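You operate a simulated robot arm through the tools that you are given. There is no shell and no other tool.

The job below is to be done with a simulated robot arm. You get a single attempt, and the scene is never put back.

TASK
Thread the winder and set the tension to 5.
Fine: orange peg over both guides into the black tray; red knob to Free before that and to Drag after; black knob to 5.

Only the result counts: the job must be done as asked and must still hold three seconds after the hand-in. Knocking over, shifting, dropping, spilling or breaking anything else fails it.

THE ROBOT
A 6-joint arm with a two-finger gripper, fixed in place. Base frame: the origin is on the floor under the middle of its stand, x ahead of it, y to its left, z up. Units: mm, degrees, N and s.
It reaches about 860 mm from its shoulder. Its first joint turns from -166.0 to 166.0 degrees. Payload 1.66 kg.
The tool frame sits at the grasp point between the pads (the TCP): z along the fingers, y along the line on which they close. The tips reach 16 mm beyond it. The gripper opens to 111 mm; its body begins 104 mm behind the TCP.
Orientation is that of the tool frame in the base frame, as a unit quaternion [x, y, z, w]. With the fingers straight down and closing along the base's y, the tool's x points along the base's -x, its y along +y and its z along -z.

THE INTERFACE
- The arm moves only by the tool jog_arm. Its argument "rows" is a list of rows, each an object (a shift or turn left out is 0, a gripper value left out holds the last) with "translation": the shift along the tool's x, y, z in mm, a list of three; "rot": the turn, a rotation vector about the tool's x, y, z in degrees, a list of three. In form: [{"translation": [dx, dy, dz], "rot": [wx, wy, wz]}, ...]. A call has 1 to 20 rows; each row shifts and turns the commanded pose from where the row before left it, along the tool's axes as they then stand. "fingers" is the finger opening in mm, from 0 to 111, set as the call begins (left out, the last holds). A row lasts 0.2 s, in which the tool goes at most 50 mm and 8.6 degrees; a call with a longer step from one row to the next is refused whole, and so is a gripper value outside its range. A pose out of reach is approached as far as the arm can. The call stops where the force on the tool passes 40 N (or 10 N more than at its start, if that is more) or the arm is blocked; 0.2 s more then pass. The fingers move at their own pace (about 169.8 mm/s each) and stop on an object; they squeeze with about 32 N. The grip force told is the motor's: it shows also when the fingers shut on nothing. Time passes only in rows, and 0.2 s behind the last, so rows that do not move let the fingers close. It gives the time, the measured TCP pose, the force on the tool (base axes), the opening and the grip force at its end, in the units of the frame above (readings bear some noise), with the torque about the TCP (base axes, N m) and any sound that the robot's microphone picked up.
- Cameras (640 x 400 px; columns grow to the right, rows downward): "scene" is fixed at [52, 500.9, 1609.4]; the picture's right is [-0.73, -0.68, 0.00], its down [-0.47, 0.50, -0.73] and it looks along [0.50, -0.53, -0.69] (base axes); focal length 346 px, centre (320, 200). "wrist" rides on the gripper at [70, 14, -143] in the tool frame; the picture's right is [-0.19, 0.98, 0.00], its down [-0.87, -0.17, -0.47] and it looks along [-0.46, -0.09, 0.88] (tool axes); focal length 230 px, centre (320, 200). There is no depth. A picture from a camera that has moved, and an enlarged one, comes with that camera's place and axes in the base frame and with its lens.
- grab_frame(camera): a new picture of that camera. No time passes.
- raise_lower(by): moves the trunk up (or, below 0, down) by that many mm; the arm rides with it, the base frame stays. It gives what a move gives, with no picture.
- close_up(camera, box): a new picture of the part [left, top, right, bottom] of that camera's present view, enlarged. No time passes.
- finish_job(): hands the job in; it is judged then, once.

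Places have to be worked out from the pictures, the camera data and where the tool is seen. Open the gripper and draw the arm clear of the work before you hand the job in, unless the task says otherwise.

The tools are called after "Call:" as name(argument=value, ...) on one line, values as JSON. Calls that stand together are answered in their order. jog_arm: Moves the arm, as the interface text tells. Its arguments: {"type":"object","properties":{"rows":{"type":"array","items":{"type":"object","properties":{"translation":{"type":"array","items":{"type":"number"}},"rot":{"type":"array","items":{"type":"number"}}}}},"fingers":{"type":"number"}},"required":["rows"]} The other tools are called the same way: raise_lower (by) moves the trunk up or down; grab_frame (camera) takes a picture; close_up (camera, box) takes an enlarged picture of a part of a camera's view; finish_job () hands the job in.

At the start:

```text
time: 0.0
position: [403.6, -53.5, 1173.7]
tcp_rot: [0.001, 1.0, 0.0, 0.0]
force: [0.3, 0.4, -0.2]
wrist_torque: [0.03, 0.01, -0.01]
grip_width: 110.8
grip_force: 0.0
trunk travel left (down, up): [-75.0, 515.0]
```

scene: 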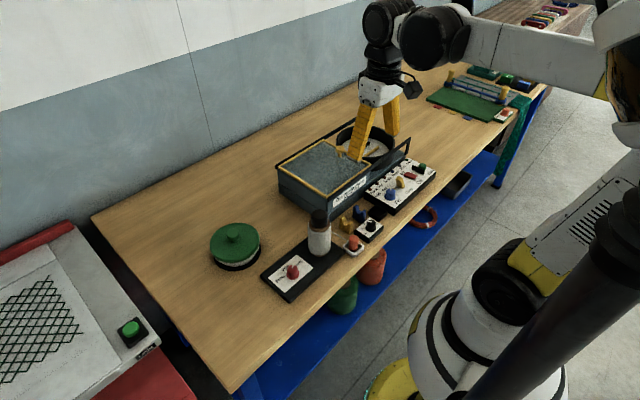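
wrist: 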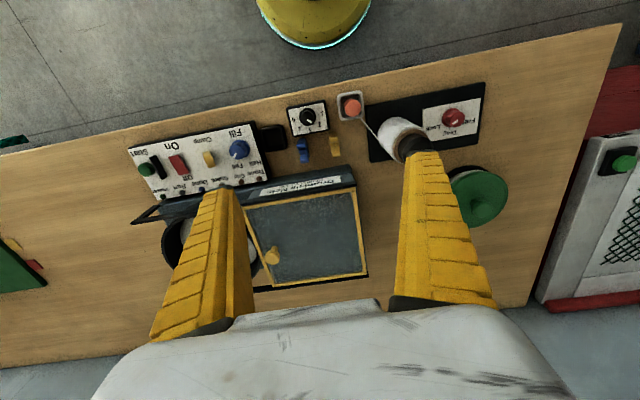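

I'll begin by looking closely at the winder area in both cameras before moving anything.

Call:
close_up(camera="scene", box=[250, 180, 410, 310])

Call:
close_up(camera="wrist", box=[240, 70, 500, 230])

Call:
close_up(camera="scene", box=[350, 150, 450, 220])

```text
3.08 times, centred on (330, 245) of scene
camera zoom: at [52.0, 500.9, 1609.4], right [-0.73, -0.68, 0.0], down [-0.47, 0.5, -0.73], along [0.5, -0.53, -0.69], focal length 1065 px, centre (289, 62)
```

zoom: 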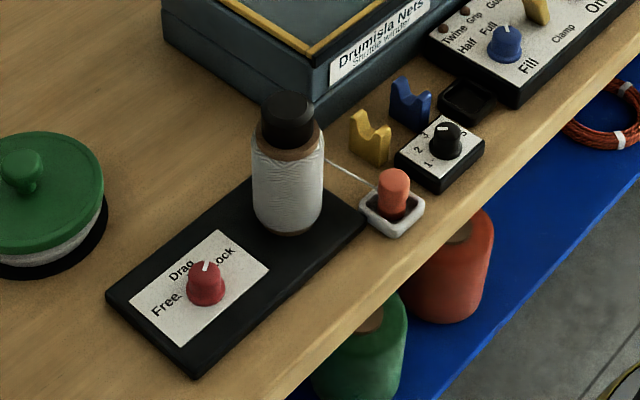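

```text
2.46 times, centred on (370, 150) of wrist
camera zoom: at [333.3, -40.4, 1316.0], right [0.19, 0.98, 0.0], down [0.87, -0.17, 0.47], along [0.46, -0.09, -0.88], focal length 566 px, centre (197, 323)
```

zoom: 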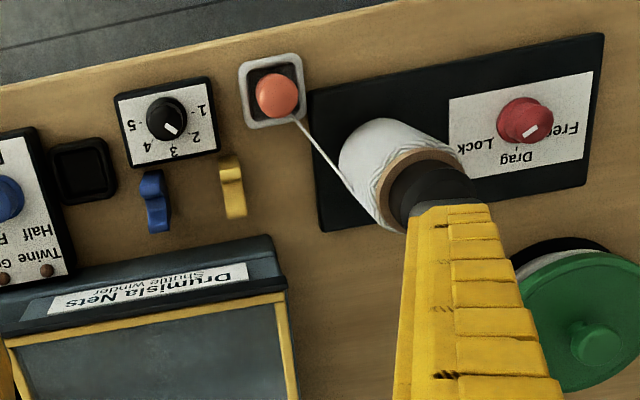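

```text
5.71 times, centred on (400, 185) of scene
camera zoom: at [52.0, 500.9, 1609.4], right [-0.73, -0.68, 0.0], down [-0.47, 0.5, -0.73], along [0.5, -0.53, -0.69], focal length 1978 px, centre (-137, 286)
```

zoom: 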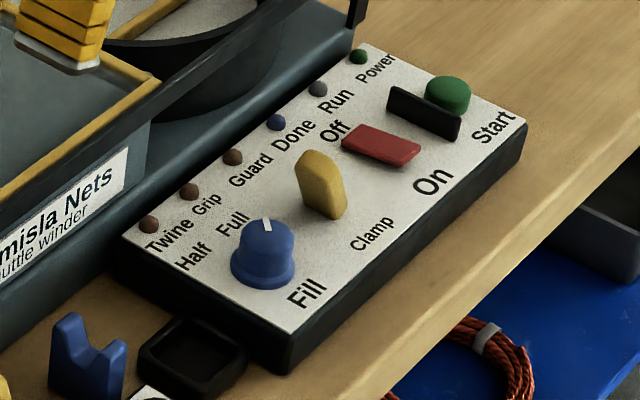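

The thread runs from the spool to the orange peg in the white tray, and the yellow and blue guides lead on to the small black tray beside the 1–5 knob. I'll zoom in on the knobs, guides and peg to get exact positions.

Call:
close_up(camera="wrist", box=[410, 90, 490, 140])

Call:
close_up(camera="wrist", box=[280, 90, 344, 130])

Call:
close_up(camera="wrist", box=[250, 85, 378, 165])

Call:
close_up(camera="scene", box=[320, 195, 400, 245])

Call:
close_up(camera="scene", box=[262, 240, 342, 290])

Call:
close_up(camera="scene", box=[320, 50, 448, 170])

```text
8.00 times, centred on (450, 115) of wrist
camera zoom: at [333.3, -40.4, 1316.0], right [0.19, 0.98, 0.0], down [0.87, -0.17, 0.47], along [0.46, -0.09, -0.88], focal length 1841 px, centre (-720, 880)
```

zoom: 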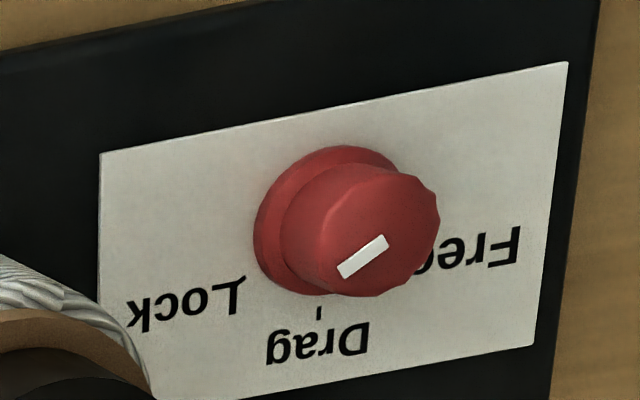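

```text
10.00 times, centred on (312, 110) of wrist
camera zoom: at [333.3, -40.4, 1316.0], right [0.19, 0.98, 0.0], down [0.87, -0.17, 0.47], along [0.46, -0.09, -0.88], focal length 2301 px, centre (400, 1100)
```

zoom: 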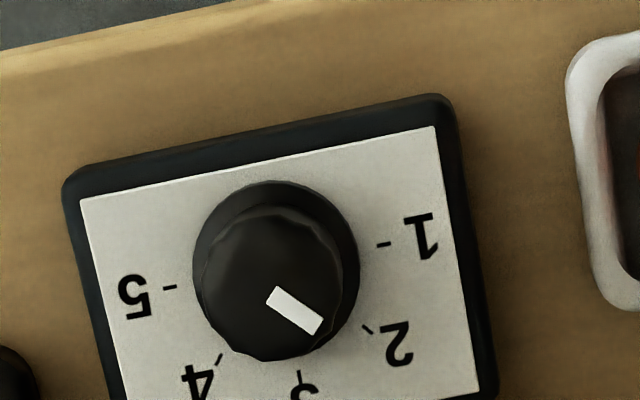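

```text
5.00 times, centred on (314, 125) of wrist
camera zoom: at [333.3, -40.4, 1316.0], right [0.19, 0.98, 0.0], down [0.87, -0.17, 0.47], along [0.46, -0.09, -0.88], focal length 1150 px, centre (350, 575)
```

zoom: 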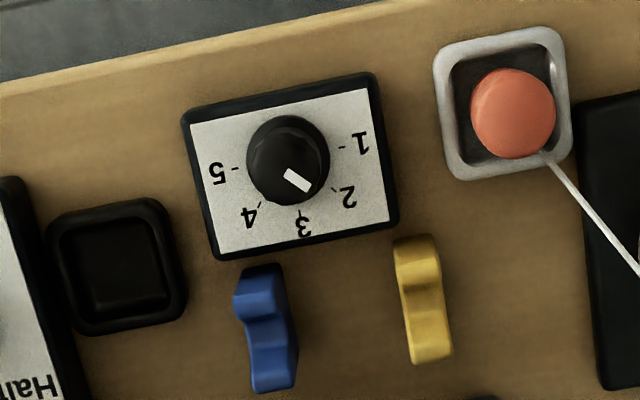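

```text
8.00 times, centred on (360, 220) of scene
camera zoom: at [52.0, 500.9, 1609.4], right [-0.73, -0.68, 0.0], down [-0.47, 0.5, -0.73], along [0.5, -0.53, -0.69], focal length 2770 px, centre (0, 40)
```

zoom: 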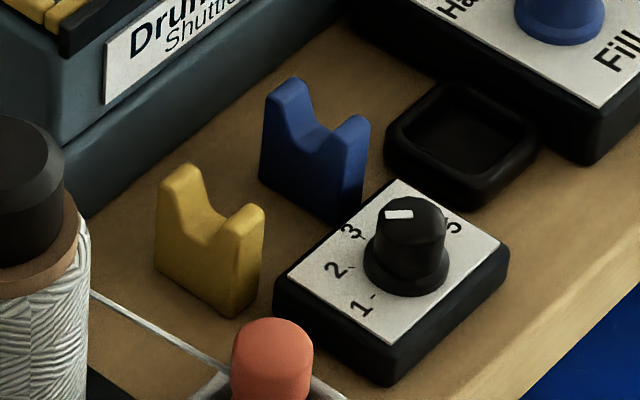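

```text
8.00 times, centred on (302, 265) of scene
camera zoom: at [52.0, 500.9, 1609.4], right [-0.73, -0.68, 0.0], down [-0.47, 0.5, -0.73], along [0.5, -0.53, -0.69], focal length 2770 px, centre (464, -320)
```

zoom: 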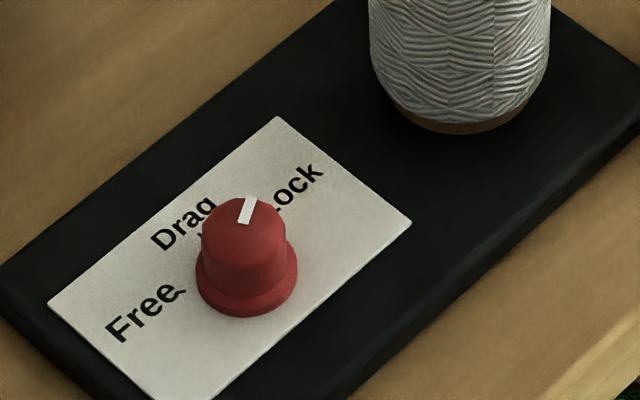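

```text
3.33 times, centred on (384, 110) of scene
camera zoom: at [52.0, 500.9, 1609.4], right [-0.73, -0.68, 0.0], down [-0.47, 0.5, -0.73], along [0.5, -0.53, -0.69], focal length 1154 px, centre (107, 500)
```

zoom: 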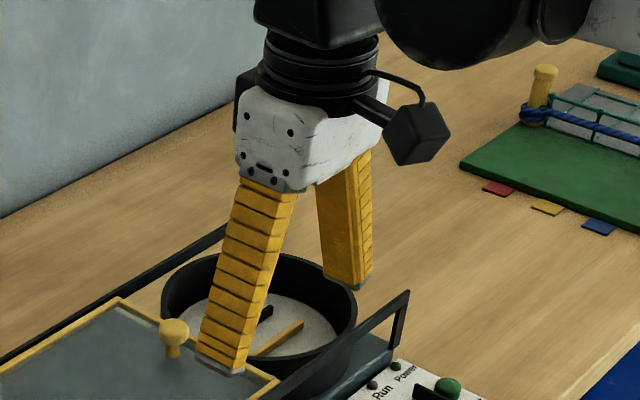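

The red knob points to Lock and the black knob points to 2. My triangulation puts the red knob top near (442,179,902), the black knob near (390,-72,907) and the peg near (388,6,897). Next I'll check the fingertips, the thread exit and the guides up close to refine these.

Call:
close_up(camera="wrist", box=[370, 120, 482, 190])

Call:
close_up(camera="wrist", box=[150, 160, 278, 240])

Call:
close_up(camera="scene", box=[300, 205, 380, 255])

Call:
close_up(camera="wrist", box=[280, 120, 376, 180])

```text
5.71 times, centred on (426, 155) of wrist
camera zoom: at [333.3, -40.4, 1316.0], right [0.19, 0.98, 0.0], down [0.87, -0.17, 0.47], along [0.46, -0.09, -0.88], focal length 1315 px, centre (-286, 457)
```

zoom: 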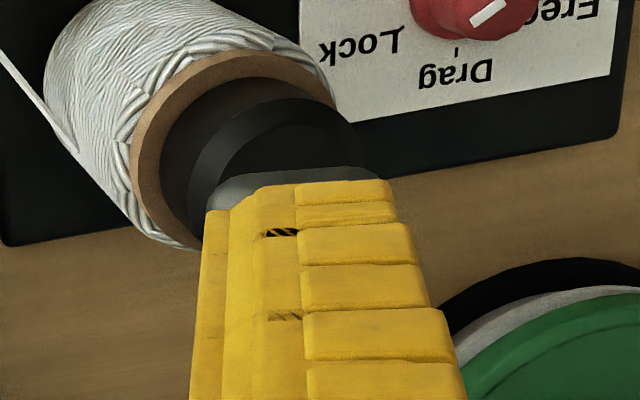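

```text
5.00 times, centred on (214, 200) of wrist
camera zoom: at [333.3, -40.4, 1316.0], right [0.19, 0.98, 0.0], down [0.87, -0.17, 0.47], along [0.46, -0.09, -0.88], focal length 1150 px, centre (850, 200)
```

zoom: 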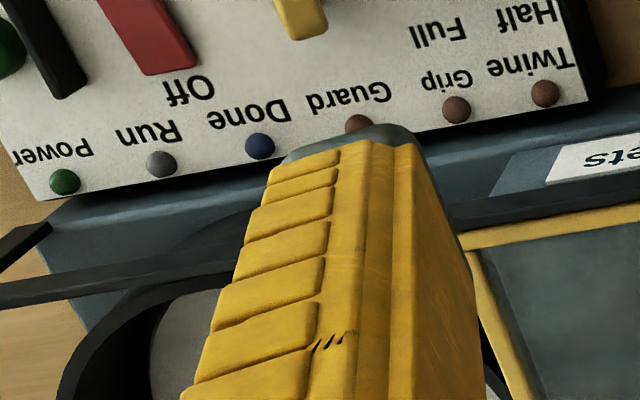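

```text
8.00 times, centred on (340, 230) of scene
camera zoom: at [52.0, 500.9, 1609.4], right [-0.73, -0.68, 0.0], down [-0.47, 0.5, -0.73], along [0.5, -0.53, -0.69], focal length 2770 px, centre (160, -40)
```

zoom: 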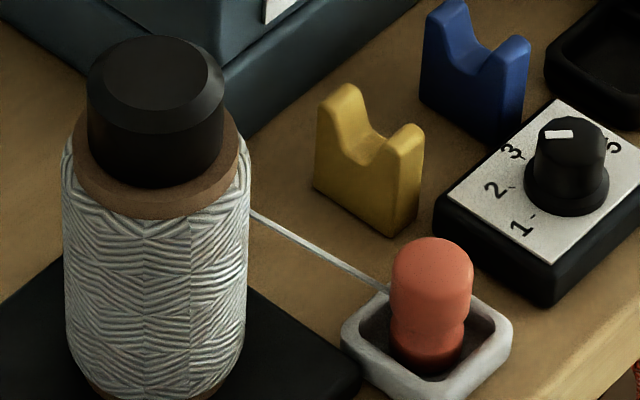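

```text
6.67 times, centred on (328, 150) of wrist
camera zoom: at [333.3, -40.4, 1316.0], right [0.19, 0.98, 0.0], down [0.87, -0.17, 0.47], along [0.46, -0.09, -0.88], focal length 1534 px, centre (267, 533)
```

zoom: 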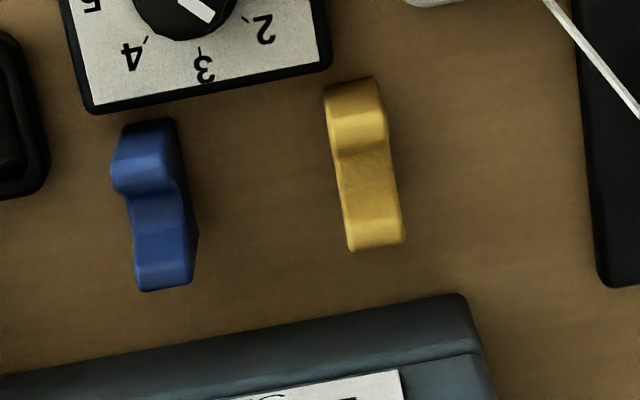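

The peg has a waist with a head from about z 885 to 914. The yellow notch is near (452,-35,883), the blue notch near (448,-95,887), and the spool top reaches about z 1025. I'll move over the red knob at the present safe height with the fingers partly closed, so I can check the finger geometry.

Call:
jog_arm(rows=[{"translation": [-7.7, 46.5, 0]}, {"translation": [-7.7, 46.5, 0]}, {"translation": [-7.7, 46.5, 0]}, {"translation": [-7.7, 46.5, 0]}, {"translation": [-7.7, 46.5, 0]}, {"translation": [0, 0, 0]}], fingers=45)

Call:
grab_frame(camera="wrist")

Call:
grab_frame(camera="scene")

```text
time: 1.4
position: [441.4, 178.7, 1172.3]
tcp_rot: [0.001, 1.0, 0.001, 0.0]
force: [-0.1, 0.3, 0.0]
wrist_torque: [-0.03, -0.02, 0.0]
grip_width: 47.3
grip_force: 1.3
trunk travel left (down, up): [-75.0, 515.0]
```

```text
taken
camera wrist: at [371.4, 192.6, 1315.9], right [0.19, 0.98, 0.0], down [0.87, -0.17, 0.47], along [0.46, -0.09, -0.88], focal length 230 px, centre (320, 200)
```

wrist: 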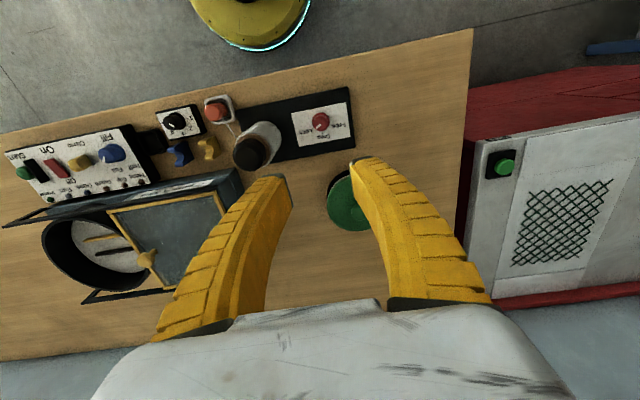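

```text
taken
```

scene: 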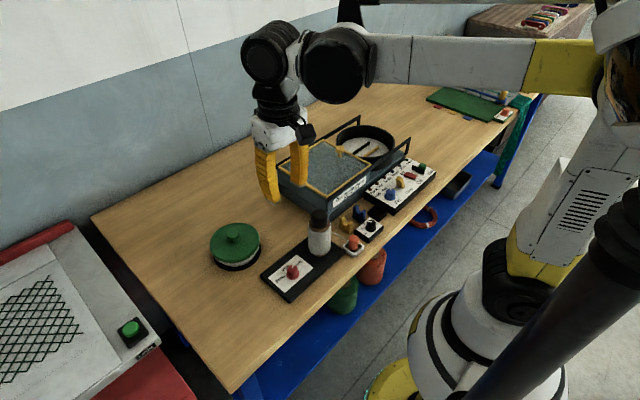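

The fingers curve inward at the tips as they close, while their bases stay wide. I'll zoom in on the tips and on the red knob from here.

Call:
close_up(camera="wrist", box=[250, 140, 410, 240])

Call:
close_up(camera="wrist", box=[280, 90, 360, 140])

Call:
close_up(camera="scene", box=[230, 90, 340, 210])

```text
4.00 times, centred on (330, 190) of wrist
camera zoom: at [371.4, 192.6, 1315.9], right [0.19, 0.98, 0.0], down [0.87, -0.17, 0.47], along [0.46, -0.09, -0.88], focal length 920 px, centre (280, 240)
```

zoom: 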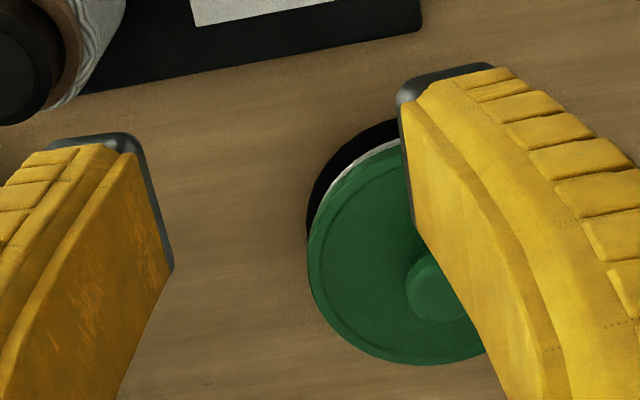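

```text
8.00 times, centred on (320, 115) of wrist
camera zoom: at [371.4, 192.6, 1315.9], right [0.19, 0.98, 0.0], down [0.87, -0.17, 0.47], along [0.46, -0.09, -0.88], focal length 1841 px, centre (320, 880)
```

zoom: 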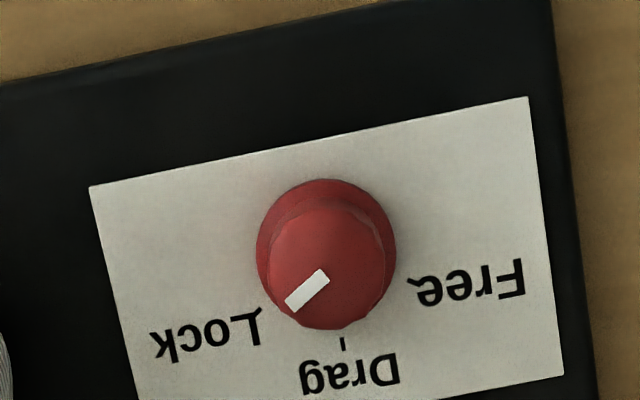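

```text
3.33 times, centred on (285, 150) of scene
camera zoom: at [52.0, 500.9, 1609.4], right [-0.73, -0.68, 0.0], down [-0.47, 0.5, -0.73], along [0.5, -0.53, -0.69], focal length 1154 px, centre (437, 367)
```

zoom: 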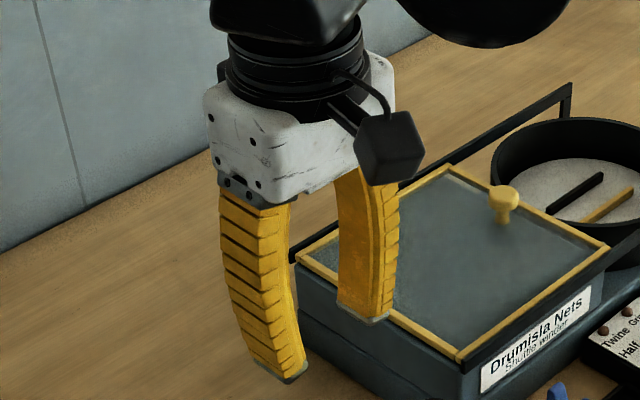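

The three red marks are 60° apart: Lock at -60°, Drag at 0° (+x) and Free at +60°. From this view the knob axis is near (440,180.5). I'll turn the wrist by 110° so the coming 120° CCW turn keeps the camera away from the spool, then re-check the knob's place from the turned view.

Call:
jog_arm(rows=[{"rot": [0, 0, 8.46]}, {"rot": [0, 0, 8.46]}, {"rot": [0, 0, 8.46]}, {"rot": [0, 0, 8.46]}, {"rot": [0, 0, 8.46]}, {"rot": [0, 0, 8.46]}, {"rot": [0, 0, 8.46]}, {"rot": [0, 0, 8.46]}, {"rot": [0, 0, 8.46]}, {"rot": [0, 0, 8.46]}, {"rot": [0, 0, 8.46]}, {"rot": [0, 0, 8.46]}, {"rot": [0, 0, 8.46]}, {"rot": [0, 0, 0]}])

Call:
grab_frame(camera="wrist")

```text
time: 4.4
position: [441.9, 178.2, 1173.9]
tcp_rot: [0.819, 0.573, 0.0, 0.001]
force: [-0.2, 0.7, 0.2]
wrist_torque: [0.0, -0.02, 0.01]
grip_width: 47.4
grip_force: 1.6
trunk travel left (down, up): [-75.0, 515.0]
```

```text
taken
camera wrist: at [478.3, 239.7, 1315.9], right [0.86, -0.52, 0.0], down [-0.46, -0.76, 0.47], along [-0.24, -0.4, -0.88], focal length 230 px, centre (320, 200)
```

wrist: 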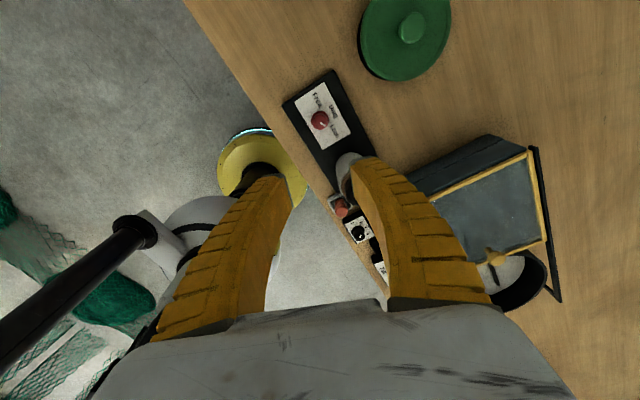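

The wrist reached the full 110° turn. I'll zoom on the knob from this view to cross-check its centre.

Call:
close_up(camera="wrist", box=[280, 90, 360, 140])

```text
8.00 times, centred on (320, 115) of wrist
camera zoom: at [478.3, 239.7, 1315.9], right [0.86, -0.52, 0.0], down [-0.46, -0.76, 0.47], along [-0.24, -0.4, -0.88], focal length 1841 px, centre (320, 880)
```

zoom: 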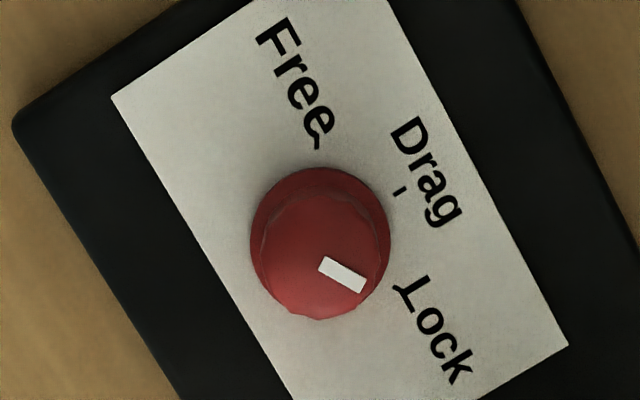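

The two views disagree by about 4 mm, which fits a small camera pitch bias along tool x. Solving for it puts the knob axis at about (443,180.3) with the plate top near z 876. I'll lower straight above it to z 960 and look again at shorter range.

Call:
jog_arm(rows=[{"translation": [1.5, 0.4, 43]}, {"translation": [0, 0, 43]}, {"translation": [0, 0, 43]}, {"translation": [0, 0, 43]}, {"translation": [0, 0, 41]}, {"translation": [0, 0, 0]}])

Call:
grab_frame(camera="wrist")

Call:
close_up(camera="wrist", box=[240, 100, 400, 200])

Call:
close_up(camera="scene", box=[210, 140, 370, 300])

```text
time: 5.8
position: [442.7, 179.5, 959.2]
tcp_rot: [0.82, 0.573, 0.0, 0.0]
force: [0.5, 0.6, -0.4]
wrist_torque: [-0.01, 0.02, 0.02]
grip_width: 47.1
grip_force: 2.0
trunk travel left (down, up): [-75.0, 515.0]
```

```text
taken
camera wrist: at [479.1, 241.2, 1102.5], right [0.86, -0.51, 0.0], down [-0.45, -0.76, 0.47], along [-0.24, -0.4, -0.88], focal length 230 px, centre (320, 200)
```

wrist: 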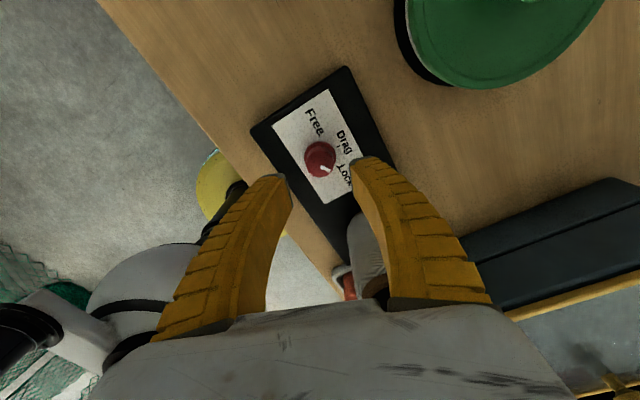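

```text
4.00 times, centred on (320, 150) of wrist
camera zoom: at [479.1, 241.2, 1102.5], right [0.86, -0.51, 0.0], down [-0.45, -0.76, 0.47], along [-0.24, -0.4, -0.88], focal length 920 px, centre (320, 400)
```

zoom: 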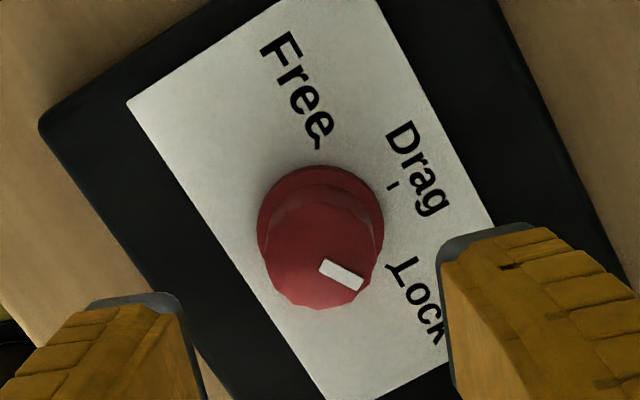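

```text
2.50 times, centred on (290, 220) of scene
camera zoom: at [52.0, 500.9, 1609.4], right [-0.73, -0.68, 0.0], down [-0.47, 0.5, -0.73], along [0.5, -0.53, -0.69], focal length 866 px, centre (395, 150)
```

zoom: 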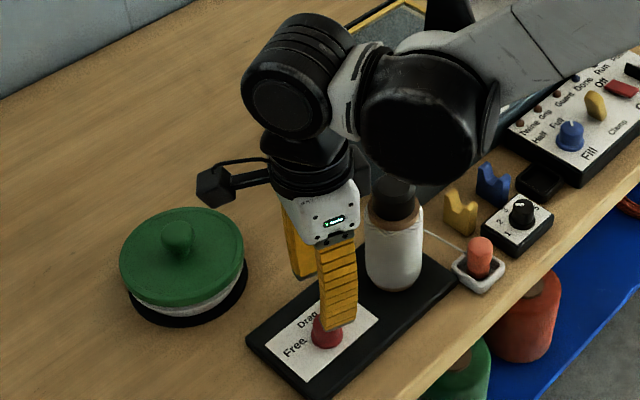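

The TCP is now within about 1 mm of the knob axis and the fingers straddle the knob evenly. I'll lower so the tips sit just above the knob flange (TCP z about 902).

Call:
jog_arm(rows=[{"translation": [0, 0, 20]}, {"translation": [0, 0, 20]}, {"translation": [0, 0, 10]}, {"translation": [0, 0, 7.5]}, {"translation": [0, 0, 0]}])

Call:
close_up(camera="wrist", box=[240, 120, 400, 220])

Call:
close_up(camera="scene", box=[260, 220, 340, 290])

```text
time: 7.0
position: [443.4, 179.9, 901.4]
tcp_rot: [0.819, 0.574, 0.001, 0.0]
force: [-0.6, 0.0, 0.3]
wrist_torque: [0.0, 0.06, -0.02]
grip_width: 47.3
grip_force: 1.8
trunk travel left (down, up): [-75.0, 515.0]
```

```text
4.00 times, centred on (320, 170) of wrist
camera zoom: at [478.9, 240.6, 1044.9], right [0.86, -0.51, 0.0], down [-0.45, -0.76, 0.47], along [-0.24, -0.4, -0.88], focal length 920 px, centre (320, 320)
```

zoom: 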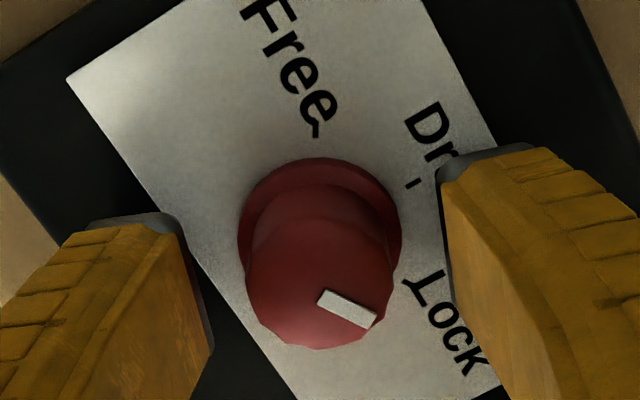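

```text
5.71 times, centred on (300, 255) of scene
camera zoom: at [52.0, 500.9, 1609.4], right [-0.73, -0.68, 0.0], down [-0.47, 0.5, -0.73], along [0.5, -0.53, -0.69], focal length 1978 px, centre (434, -114)
```

zoom: 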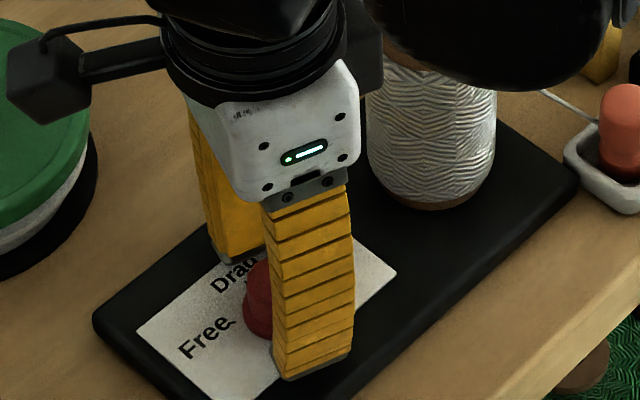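

Viewed from the wrist, the knob sits centred between the pads. I'll close on it and read the force.

Call:
jog_arm(rows=[{"translation": [0, 0, 0]}, {"translation": [0, 0, 0]}, {"translation": [0, 0, 0]}], fingers=10)

Call:
close_up(camera="wrist", box=[240, 120, 400, 220])

```text
time: 7.8
position: [443.0, 179.7, 900.9]
tcp_rot: [0.819, 0.574, 0.001, 0.0]
force: [1.0, -0.2, -2.9]
wrist_torque: [0.16, -0.01, 0.07]
grip_width: 20.7
grip_force: 33.4
trunk travel left (down, up): [-75.0, 515.0]
```

```text
4.00 times, centred on (320, 170) of wrist
camera zoom: at [478.8, 240.6, 1045.0], right [0.86, -0.51, 0.0], down [-0.45, -0.76, 0.47], along [-0.24, -0.4, -0.88], focal length 920 px, centre (320, 320)
```

zoom: 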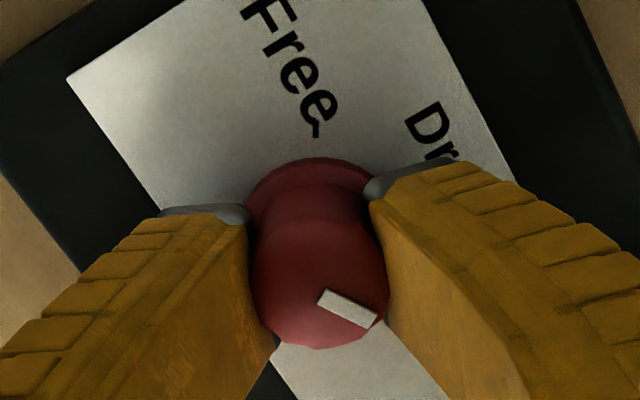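

The knob is gripped at 20.7 mm with very little side force. I'll turn the first part CCW (negative about tool z) and check that it follows.

Call:
jog_arm(rows=[{"rot": [0, 0, -6]}, {"rot": [0, 0, -6]}, {"rot": [0, 0, -6]}, {"rot": [0, 0, -6]}, {"rot": [0, 0, -6]}])

Call:
close_up(camera="wrist", box=[240, 120, 400, 220])

```text
time: 9.0
position: [443.3, 179.0, 902.1]
tcp_rot: [0.642, 0.766, 0.0, 0.0]
force: [-5.1, -2.0, -9.9]
wrist_torque: [0.14, 0.05, 0.01]
grip_width: 20.5
grip_force: 34.4
trunk travel left (down, up): [-75.0, 515.0]
```

```text
4.00 times, centred on (320, 170) of wrist
camera zoom: at [443.5, 250.8, 1045.3], right [1.0, -0.02, 0.0], down [-0.01, -0.88, 0.47], along [-0.01, -0.47, -0.88], focal length 920 px, centre (320, 320)
```

zoom: 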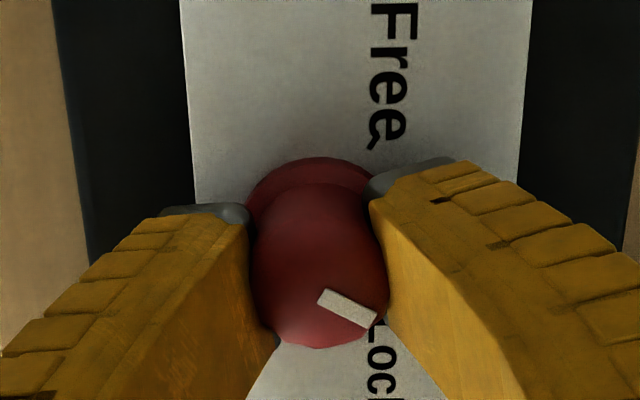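

The knob turned with the gripper, since the pointer is unchanged in the tool view. I'll continue CCW, another 84° in small steps.

Call:
jog_arm(rows=[{"rot": [0, 0, -7]}, {"rot": [0, 0, -7]}, {"rot": [0, 0, -7]}, {"rot": [0, 0, -7]}, {"rot": [0, 0, -7]}, {"rot": [0, 0, -7]}, {"rot": [0, 0, -7]}, {"rot": [0, 0, -7]}, {"rot": [0, 0, -7]}, {"rot": [0, 0, -7]}, {"rot": [0, 0, -7]}, {"rot": [0, 0, -7]}])

Call:
close_up(camera="wrist", box=[240, 120, 400, 220])

Call:
close_up(camera="scene", box=[240, 180, 380, 290])

```text
time: 11.6
position: [443.8, 179.7, 902.5]
tcp_rot: [-0.036, 0.999, 0.0, 0.0]
force: [-4.5, 0.9, -0.8]
wrist_torque: [0.0, 0.08, 0.03]
grip_width: 20.1
grip_force: 34.1
trunk travel left (down, up): [-75.0, 515.0]
```

```text
4.00 times, centred on (320, 170) of wrist
camera zoom: at [372.0, 188.4, 1045.4], right [0.12, 0.99, 0.0], down [0.88, -0.1, 0.47], along [0.47, -0.06, -0.88], focal length 920 px, centre (320, 320)
```

zoom: 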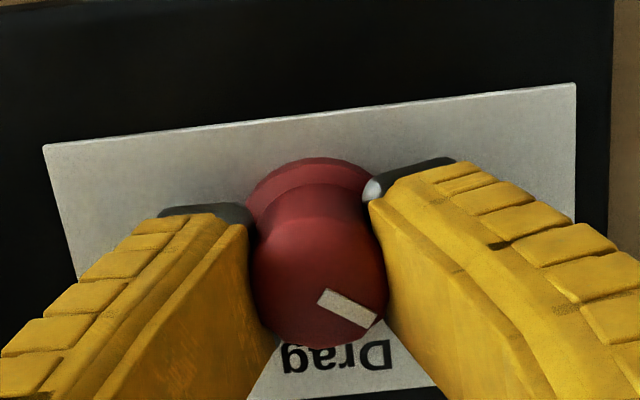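

```text
3.64 times, centred on (310, 235) of scene
camera zoom: at [52.0, 500.9, 1609.4], right [-0.73, -0.68, 0.0], down [-0.47, 0.5, -0.73], along [0.5, -0.53, -0.69], focal length 1259 px, centre (356, 73)
```

zoom: 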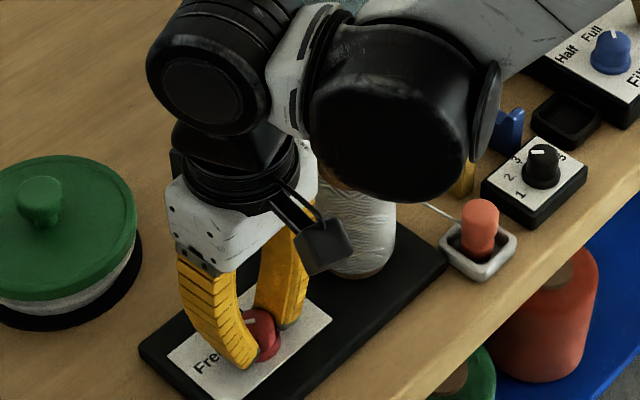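

The tool has turned 114° and the knob has followed. I'll give the last 6°, let it settle, then open the fingers and look.

Call:
jog_arm(rows=[{"rot": [0, 0, -3]}, {"rot": [0, 0, -3]}, {"rot": [0, 0, 0]}])

Call:
jog_arm(rows=[{"translation": [0, 0, 0]}, {"translation": [0, 0, 0]}, {"translation": [0, 0, -20]}, {"translation": [0, 0, -40]}], fingers=47)

Call:
close_up(camera="wrist", box=[240, 100, 400, 200])

Call:
close_up(camera="scene", box=[262, 240, 342, 290])

```text
time: 12.4
position: [442.6, 179.9, 902.1]
tcp_rot: [-0.087, 0.996, 0.0, 0.0]
force: [-3.7, 2.7, 0.3]
wrist_torque: [-0.02, 0.03, 0.0]
grip_width: 20.0
grip_force: 33.6
trunk travel left (down, up): [-75.0, 515.0]
```

```text
time: 13.4
position: [443.6, 178.7, 962.9]
tcp_rot: [-0.087, 0.996, 0.0, -0.001]
force: [1.0, 0.6, 0.0]
wrist_torque: [0.01, -0.01, 0.03]
grip_width: 49.3
grip_force: 2.0
trunk travel left (down, up): [-75.0, 515.0]
```

```text
4.00 times, centred on (320, 150) of wrist
camera zoom: at [371.4, 180.7, 1106.5], right [0.02, 1.0, 0.0], down [0.88, -0.01, 0.47], along [0.47, -0.01, -0.88], focal length 920 px, centre (320, 400)
```

zoom: 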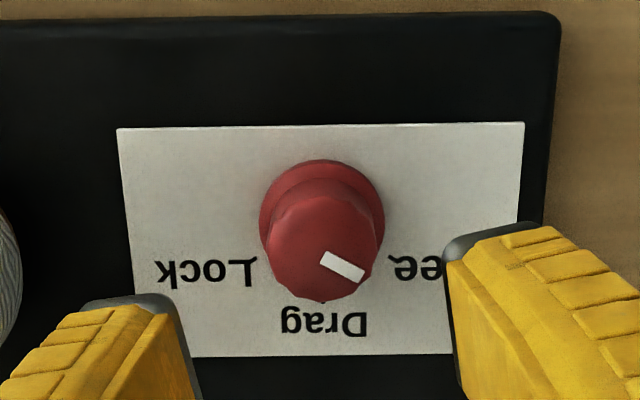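

```text
8.00 times, centred on (302, 265) of scene
camera zoom: at [52.0, 500.9, 1609.4], right [-0.73, -0.68, 0.0], down [-0.47, 0.5, -0.73], along [0.5, -0.53, -0.69], focal length 2770 px, centre (464, -320)
```

zoom: 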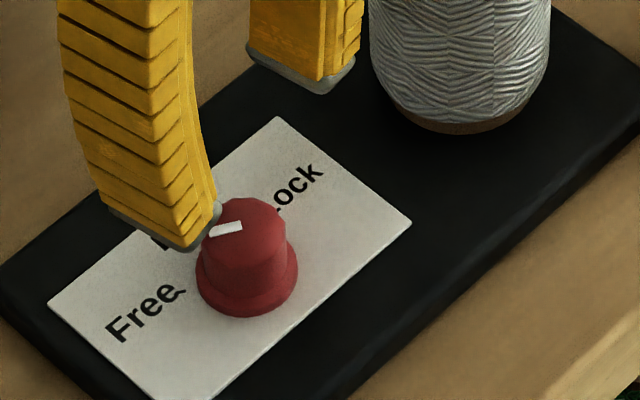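

The red knob now points at Free (base angle about +60°). I'll rise well above the spool, cross to above the peg at about (389,5), and turn so that the fingers close along x with the camera toward -y, clear of the spool.

Call:
jog_arm(rows=[{"translation": [0, 0, -45.8]}, {"translation": [0, 0, -45.8]}, {"translation": [0, 0, -45.9]}, {"translation": [20.9, -40.8, 0]}, {"translation": [20.9, -40.8, 0]}, {"translation": [20.9, -40.8, 0]}, {"translation": [20.8, -40.9, 0]}, {"rot": [0, 0, -8]}, {"rot": [0, 0, -8]}, {"rot": [0, 0, -8]}, {"rot": [0, 0, -8]}, {"rot": [0, 0, -8]}, {"rot": [0, 0, -8]}, {"rot": [0, 0, -8]}, {"rot": [0, 0, -8]}, {"rot": [0, 0, -8]}, {"rot": [0, 0, -8]}, {"rot": [0, 0, 0]}])

Call:
grab_frame(camera="wrist")

Call:
grab_frame(camera="scene")

```text
time: 17.2
position: [389.2, 4.8, 1099.3]
tcp_rot: [0.707, -0.707, -0.001, -0.001]
force: [-0.1, -0.4, 0.3]
wrist_torque: [0.01, 0.04, -0.03]
grip_width: 49.1
grip_force: 1.4
trunk travel left (down, up): [-75.0, 515.0]
```

```text
taken
camera wrist: at [375.2, -65.1, 1242.9], right [-0.98, 0.19, 0.0], down [0.17, 0.87, 0.47], along [0.09, 0.46, -0.88], focal length 230 px, centre (320, 200)
```

wrist: 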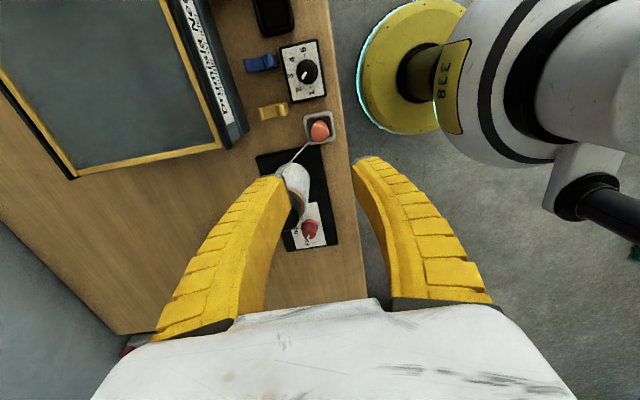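

```text
taken
```

scene: 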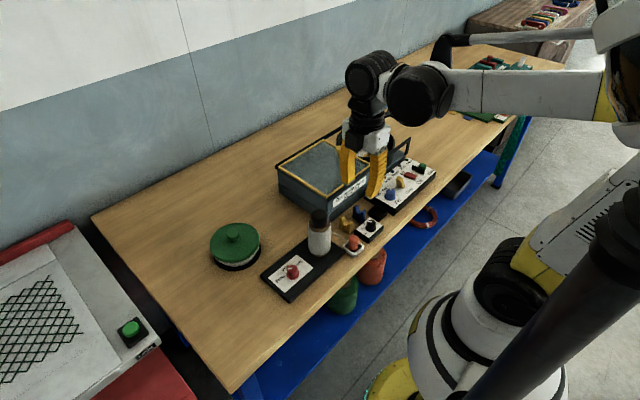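

I'm above the peg, with tool x along -y and tool y along -x. I'll zoom in to fix the peg's centre and the guides from here.

Call:
close_up(camera="wrist", box=[280, 100, 360, 150])

Call:
close_up(camera="wrist", box=[220, 0, 348, 130])

```text
8.00 times, centred on (320, 125) of wrist
camera zoom: at [375.2, -65.1, 1242.9], right [-0.98, 0.19, 0.0], down [0.17, 0.87, 0.47], along [0.09, 0.46, -0.88], focal length 1841 px, centre (320, 800)
```

zoom: 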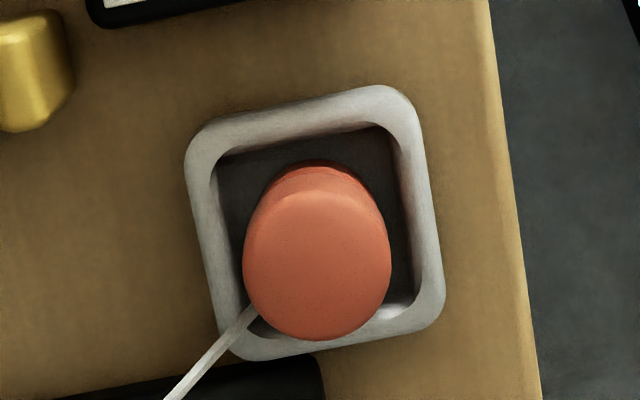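

```text
3.08 times, centred on (284, 65) of wrist
camera zoom: at [375.2, -65.1, 1242.9], right [-0.98, 0.19, 0.0], down [0.17, 0.87, 0.47], along [0.09, 0.46, -0.88], focal length 708 px, centre (431, 615)
```

zoom: 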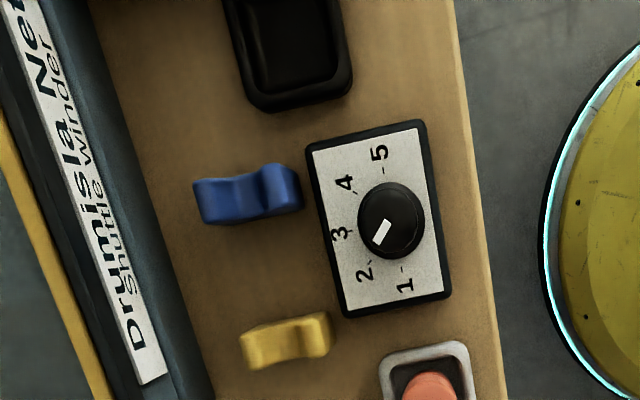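

The peg axis comes out at about (389,5.3), so the TCP is almost exactly over it. Before grasping, I'll find where and how high the thread leaves the spool, to see how it will lie in the notches.

Call:
close_up(camera="wrist", box=[250, 115, 346, 215])

Call:
close_up(camera="scene", box=[302, 205, 366, 265])

```text
4.00 times, centred on (298, 165) of wrist
camera zoom: at [375.2, -65.1, 1242.9], right [-0.98, 0.19, 0.0], down [0.17, 0.87, 0.47], along [0.09, 0.46, -0.88], focal length 920 px, centre (408, 340)
```

zoom: 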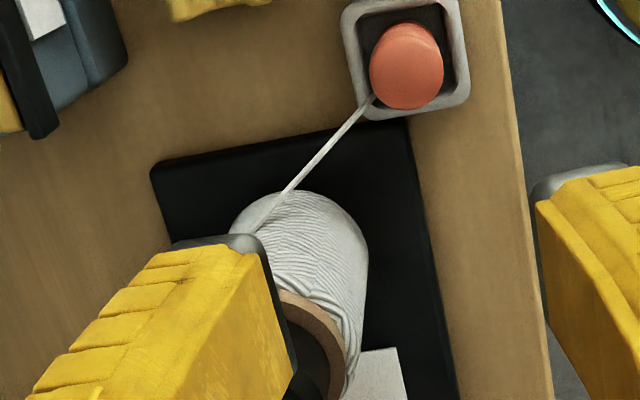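

```text
6.67 times, centred on (334, 235) of scene
camera zoom: at [52.0, 500.9, 1609.4], right [-0.73, -0.68, 0.0], down [-0.47, 0.5, -0.73], along [0.5, -0.53, -0.69], focal length 2308 px, centre (227, -33)
```

zoom: 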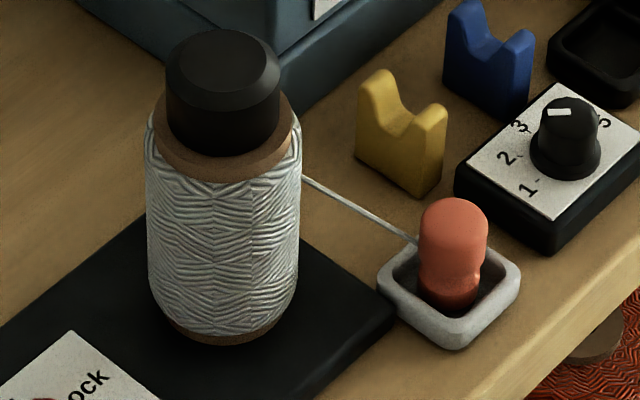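

The thread leaves the spool tangentially on its +x side at about mid-height (z near 932). So in the final layout it should pass through both notches, as long as I lower it between the prongs. I'll measure the guides and the black tray more finely from this pose.

Call:
close_up(camera="wrist", box=[240, 45, 304, 85])

Call:
close_up(camera="wrist", box=[240, 90, 304, 130])

Call:
close_up(camera="wrist", box=[240, 0, 320, 50])

Call:
close_up(camera="scene", box=[345, 180, 409, 220])

Call:
close_up(camera="scene", box=[330, 205, 378, 235])

```text
10.00 times, centred on (272, 65) of wrist
camera zoom: at [375.2, -65.1, 1242.9], right [-0.98, 0.19, 0.0], down [0.17, 0.87, 0.47], along [0.09, 0.46, -0.88], focal length 2301 px, centre (800, 1550)
```

zoom: 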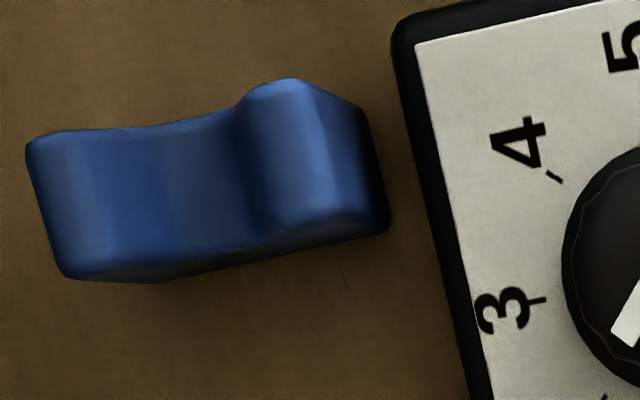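

```text
10.00 times, centred on (272, 110) of wrist
camera zoom: at [375.2, -65.1, 1242.9], right [-0.98, 0.19, 0.0], down [0.17, 0.87, 0.47], along [0.09, 0.46, -0.88], focal length 2301 px, centre (800, 1100)
```

zoom: 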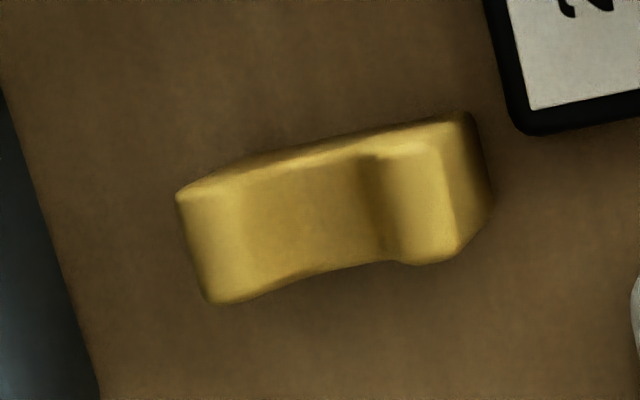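

```text
8.00 times, centred on (280, 25) of wrist
camera zoom: at [375.2, -65.1, 1242.9], right [-0.98, 0.19, 0.0], down [0.17, 0.87, 0.47], along [0.09, 0.46, -0.88], focal length 1841 px, centre (640, 1600)
```

zoom: 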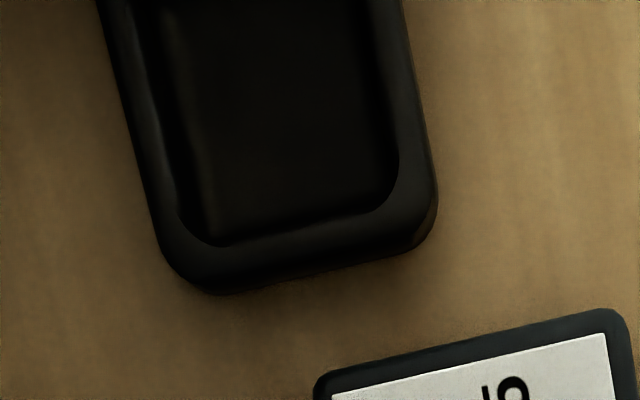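

```text
10.00 times, centred on (377, 200) of scene
camera zoom: at [52.0, 500.9, 1609.4], right [-0.73, -0.68, 0.0], down [-0.47, 0.5, -0.73], along [0.5, -0.53, -0.69], focal length 3462 px, centre (-250, 200)
```

zoom: 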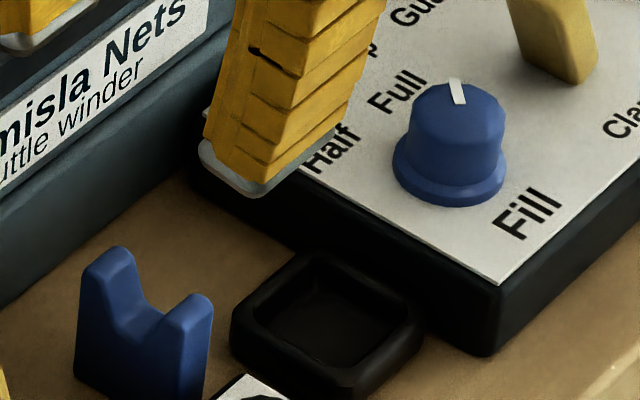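

```text
13.33 times, centred on (354, 220) of scene
camera zoom: at [52.0, 500.9, 1609.4], right [-0.73, -0.68, 0.0], down [-0.47, 0.5, -0.73], along [0.5, -0.53, -0.69], focal length 4616 px, centre (-133, -67)
```

zoom: 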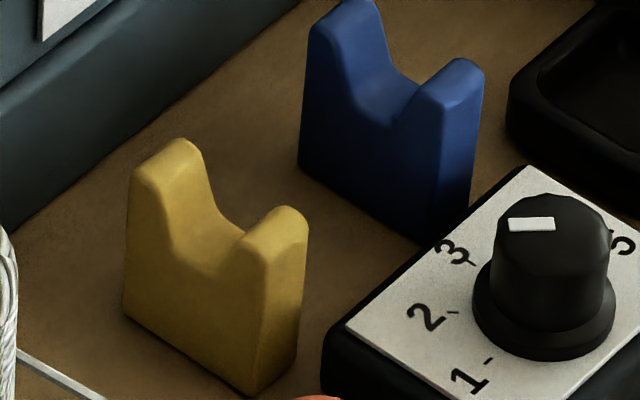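

Measurements: both guides are centred on x≈448, at y≈-34 (yellow) and y≈-93 (blue). Prong tops are at z≈911 and notch bottoms at z≈891. The black tray centre is about (418,-146), and the peg head spans z 892–912.

The thread leaves the peg at about 30° in the base frame, so I'll turn the gripper 60° to close across it rather than on it, then descend part-way and check.

Call:
jog_arm(rows=[{"rot": [0, 0, 7.5]}, {"rot": [0, 0, 7.5]}, {"rot": [0, 0, 7.5]}, {"rot": [0, 0, 7.5]}, {"rot": [0, 0, 7.5]}, {"rot": [0, 0, 7.5]}, {"rot": [0, 0, 7.5]}, {"rot": [0, 0, 7.5]}, {"translation": [0, 0, 45]}, {"translation": [0, 0, 45]}, {"translation": [0, 0, 40]}, {"translation": [0, 0, 0]}], fingers=50)

Call:
close_up(camera="wrist", box=[240, 90, 400, 190])

Call:
close_up(camera="scene", box=[300, 180, 420, 260])

```text
time: 19.8
position: [390.4, 4.2, 969.3]
tcp_rot: [-0.258, 0.966, -0.001, 0.0]
force: [0.6, -0.4, 0.1]
wrist_torque: [-0.01, 0.04, 0.02]
grip_width: 52.5
grip_force: 1.1
trunk travel left (down, up): [-75.0, 515.0]
```

```text
4.00 times, centred on (320, 140) of wrist
camera zoom: at [322.4, -18.9, 1112.9], right [-0.33, 0.95, 0.0], down [0.83, 0.29, 0.47], along [0.45, 0.15, -0.88], focal length 920 px, centre (320, 440)
```

zoom: 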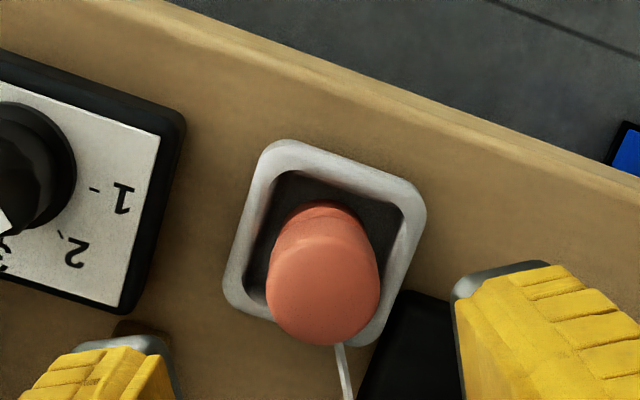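

```text
5.00 times, centred on (360, 220) of scene
camera zoom: at [52.0, 500.9, 1609.4], right [-0.73, -0.68, 0.0], down [-0.47, 0.5, -0.73], along [0.5, -0.53, -0.69], focal length 1731 px, centre (120, 100)
```

zoom: 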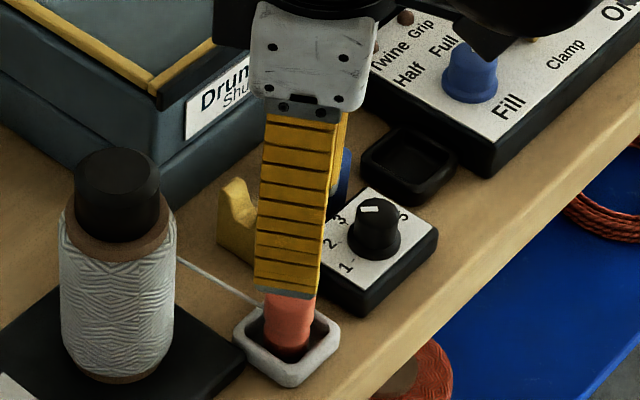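

The peg is centred between the pads, and the thread leaves the peg parallel to them, clear of both fingers. I'll go down to the head (TCP z about 908) and close.

Call:
jog_arm(rows=[{"translation": [1, 0.3, 20]}, {"translation": [0, 0, 20]}, {"translation": [0, 0, 12]}, {"translation": [0, 0, 10]}, {"translation": [0, 0, 0]}])

Call:
close_up(camera="wrist", box=[240, 110, 400, 210])

Call:
close_up(camera="scene", box=[310, 195, 390, 265])

```text
time: 21.0
position: [387.2, 3.8, 907.8]
tcp_rot: [-0.259, 0.966, -0.001, 0.0]
force: [-0.4, -0.2, 0.6]
wrist_torque: [0.0, 0.01, 0.01]
grip_width: 52.2
grip_force: 1.1
trunk travel left (down, up): [-75.0, 515.0]
```

```text
4.00 times, centred on (320, 160) of wrist
camera zoom: at [320.6, -19.1, 1051.2], right [-0.33, 0.95, 0.0], down [0.83, 0.29, 0.47], along [0.45, 0.15, -0.88], focal length 920 px, centre (320, 360)
```

zoom: 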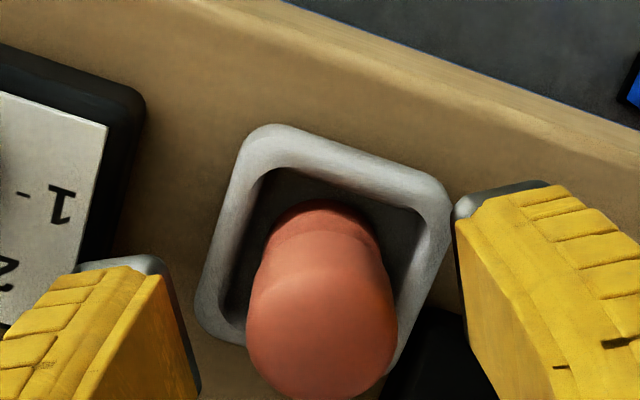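

```text
5.71 times, centred on (350, 230) of scene
camera zoom: at [52.0, 500.9, 1609.4], right [-0.73, -0.68, 0.0], down [-0.47, 0.5, -0.73], along [0.5, -0.53, -0.69], focal length 1978 px, centre (149, 29)
```

zoom: 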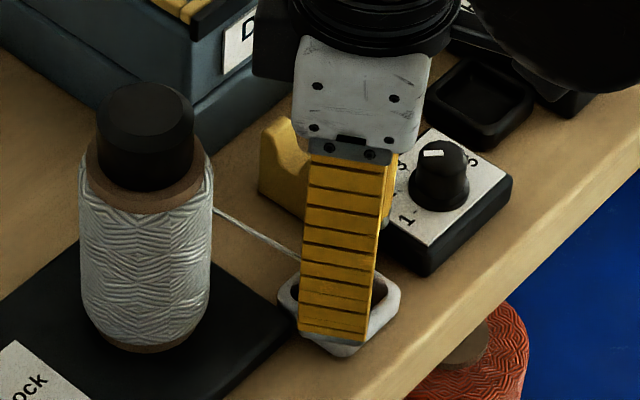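

The peg sits centred between the pads with the tips above the tray rim. I'll close the gripper on the head.

Call:
jog_arm(rows=[{"translation": [0, 0, 0]}, {"translation": [0, 0, 0]}, {"translation": [0, 0, 0]}], fingers=10)

Call:
close_up(camera="wrist", box=[240, 110, 400, 210])

```text
time: 21.8
position: [388.5, 3.8, 908.9]
tcp_rot: [-0.259, 0.966, -0.001, 0.0]
force: [1.9, 0.6, 7.0]
wrist_torque: [0.07, -0.14, -0.02]
grip_width: 18.3
grip_force: 32.7
trunk travel left (down, up): [-75.0, 515.0]
```

```text
4.00 times, centred on (320, 160) of wrist
camera zoom: at [320.5, -19.0, 1051.4], right [-0.33, 0.95, 0.0], down [0.83, 0.29, 0.47], along [0.45, 0.15, -0.88], focal length 920 px, centre (320, 360)
```

zoom: 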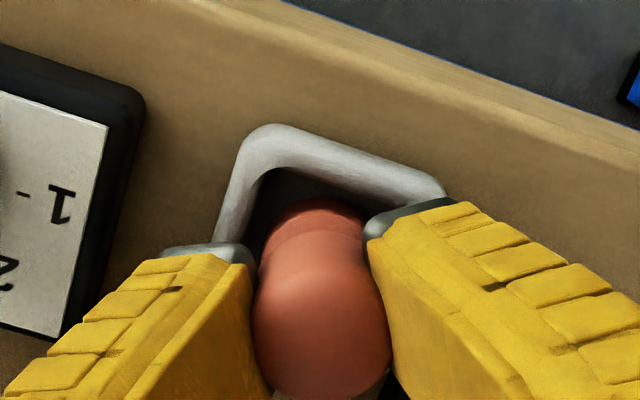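

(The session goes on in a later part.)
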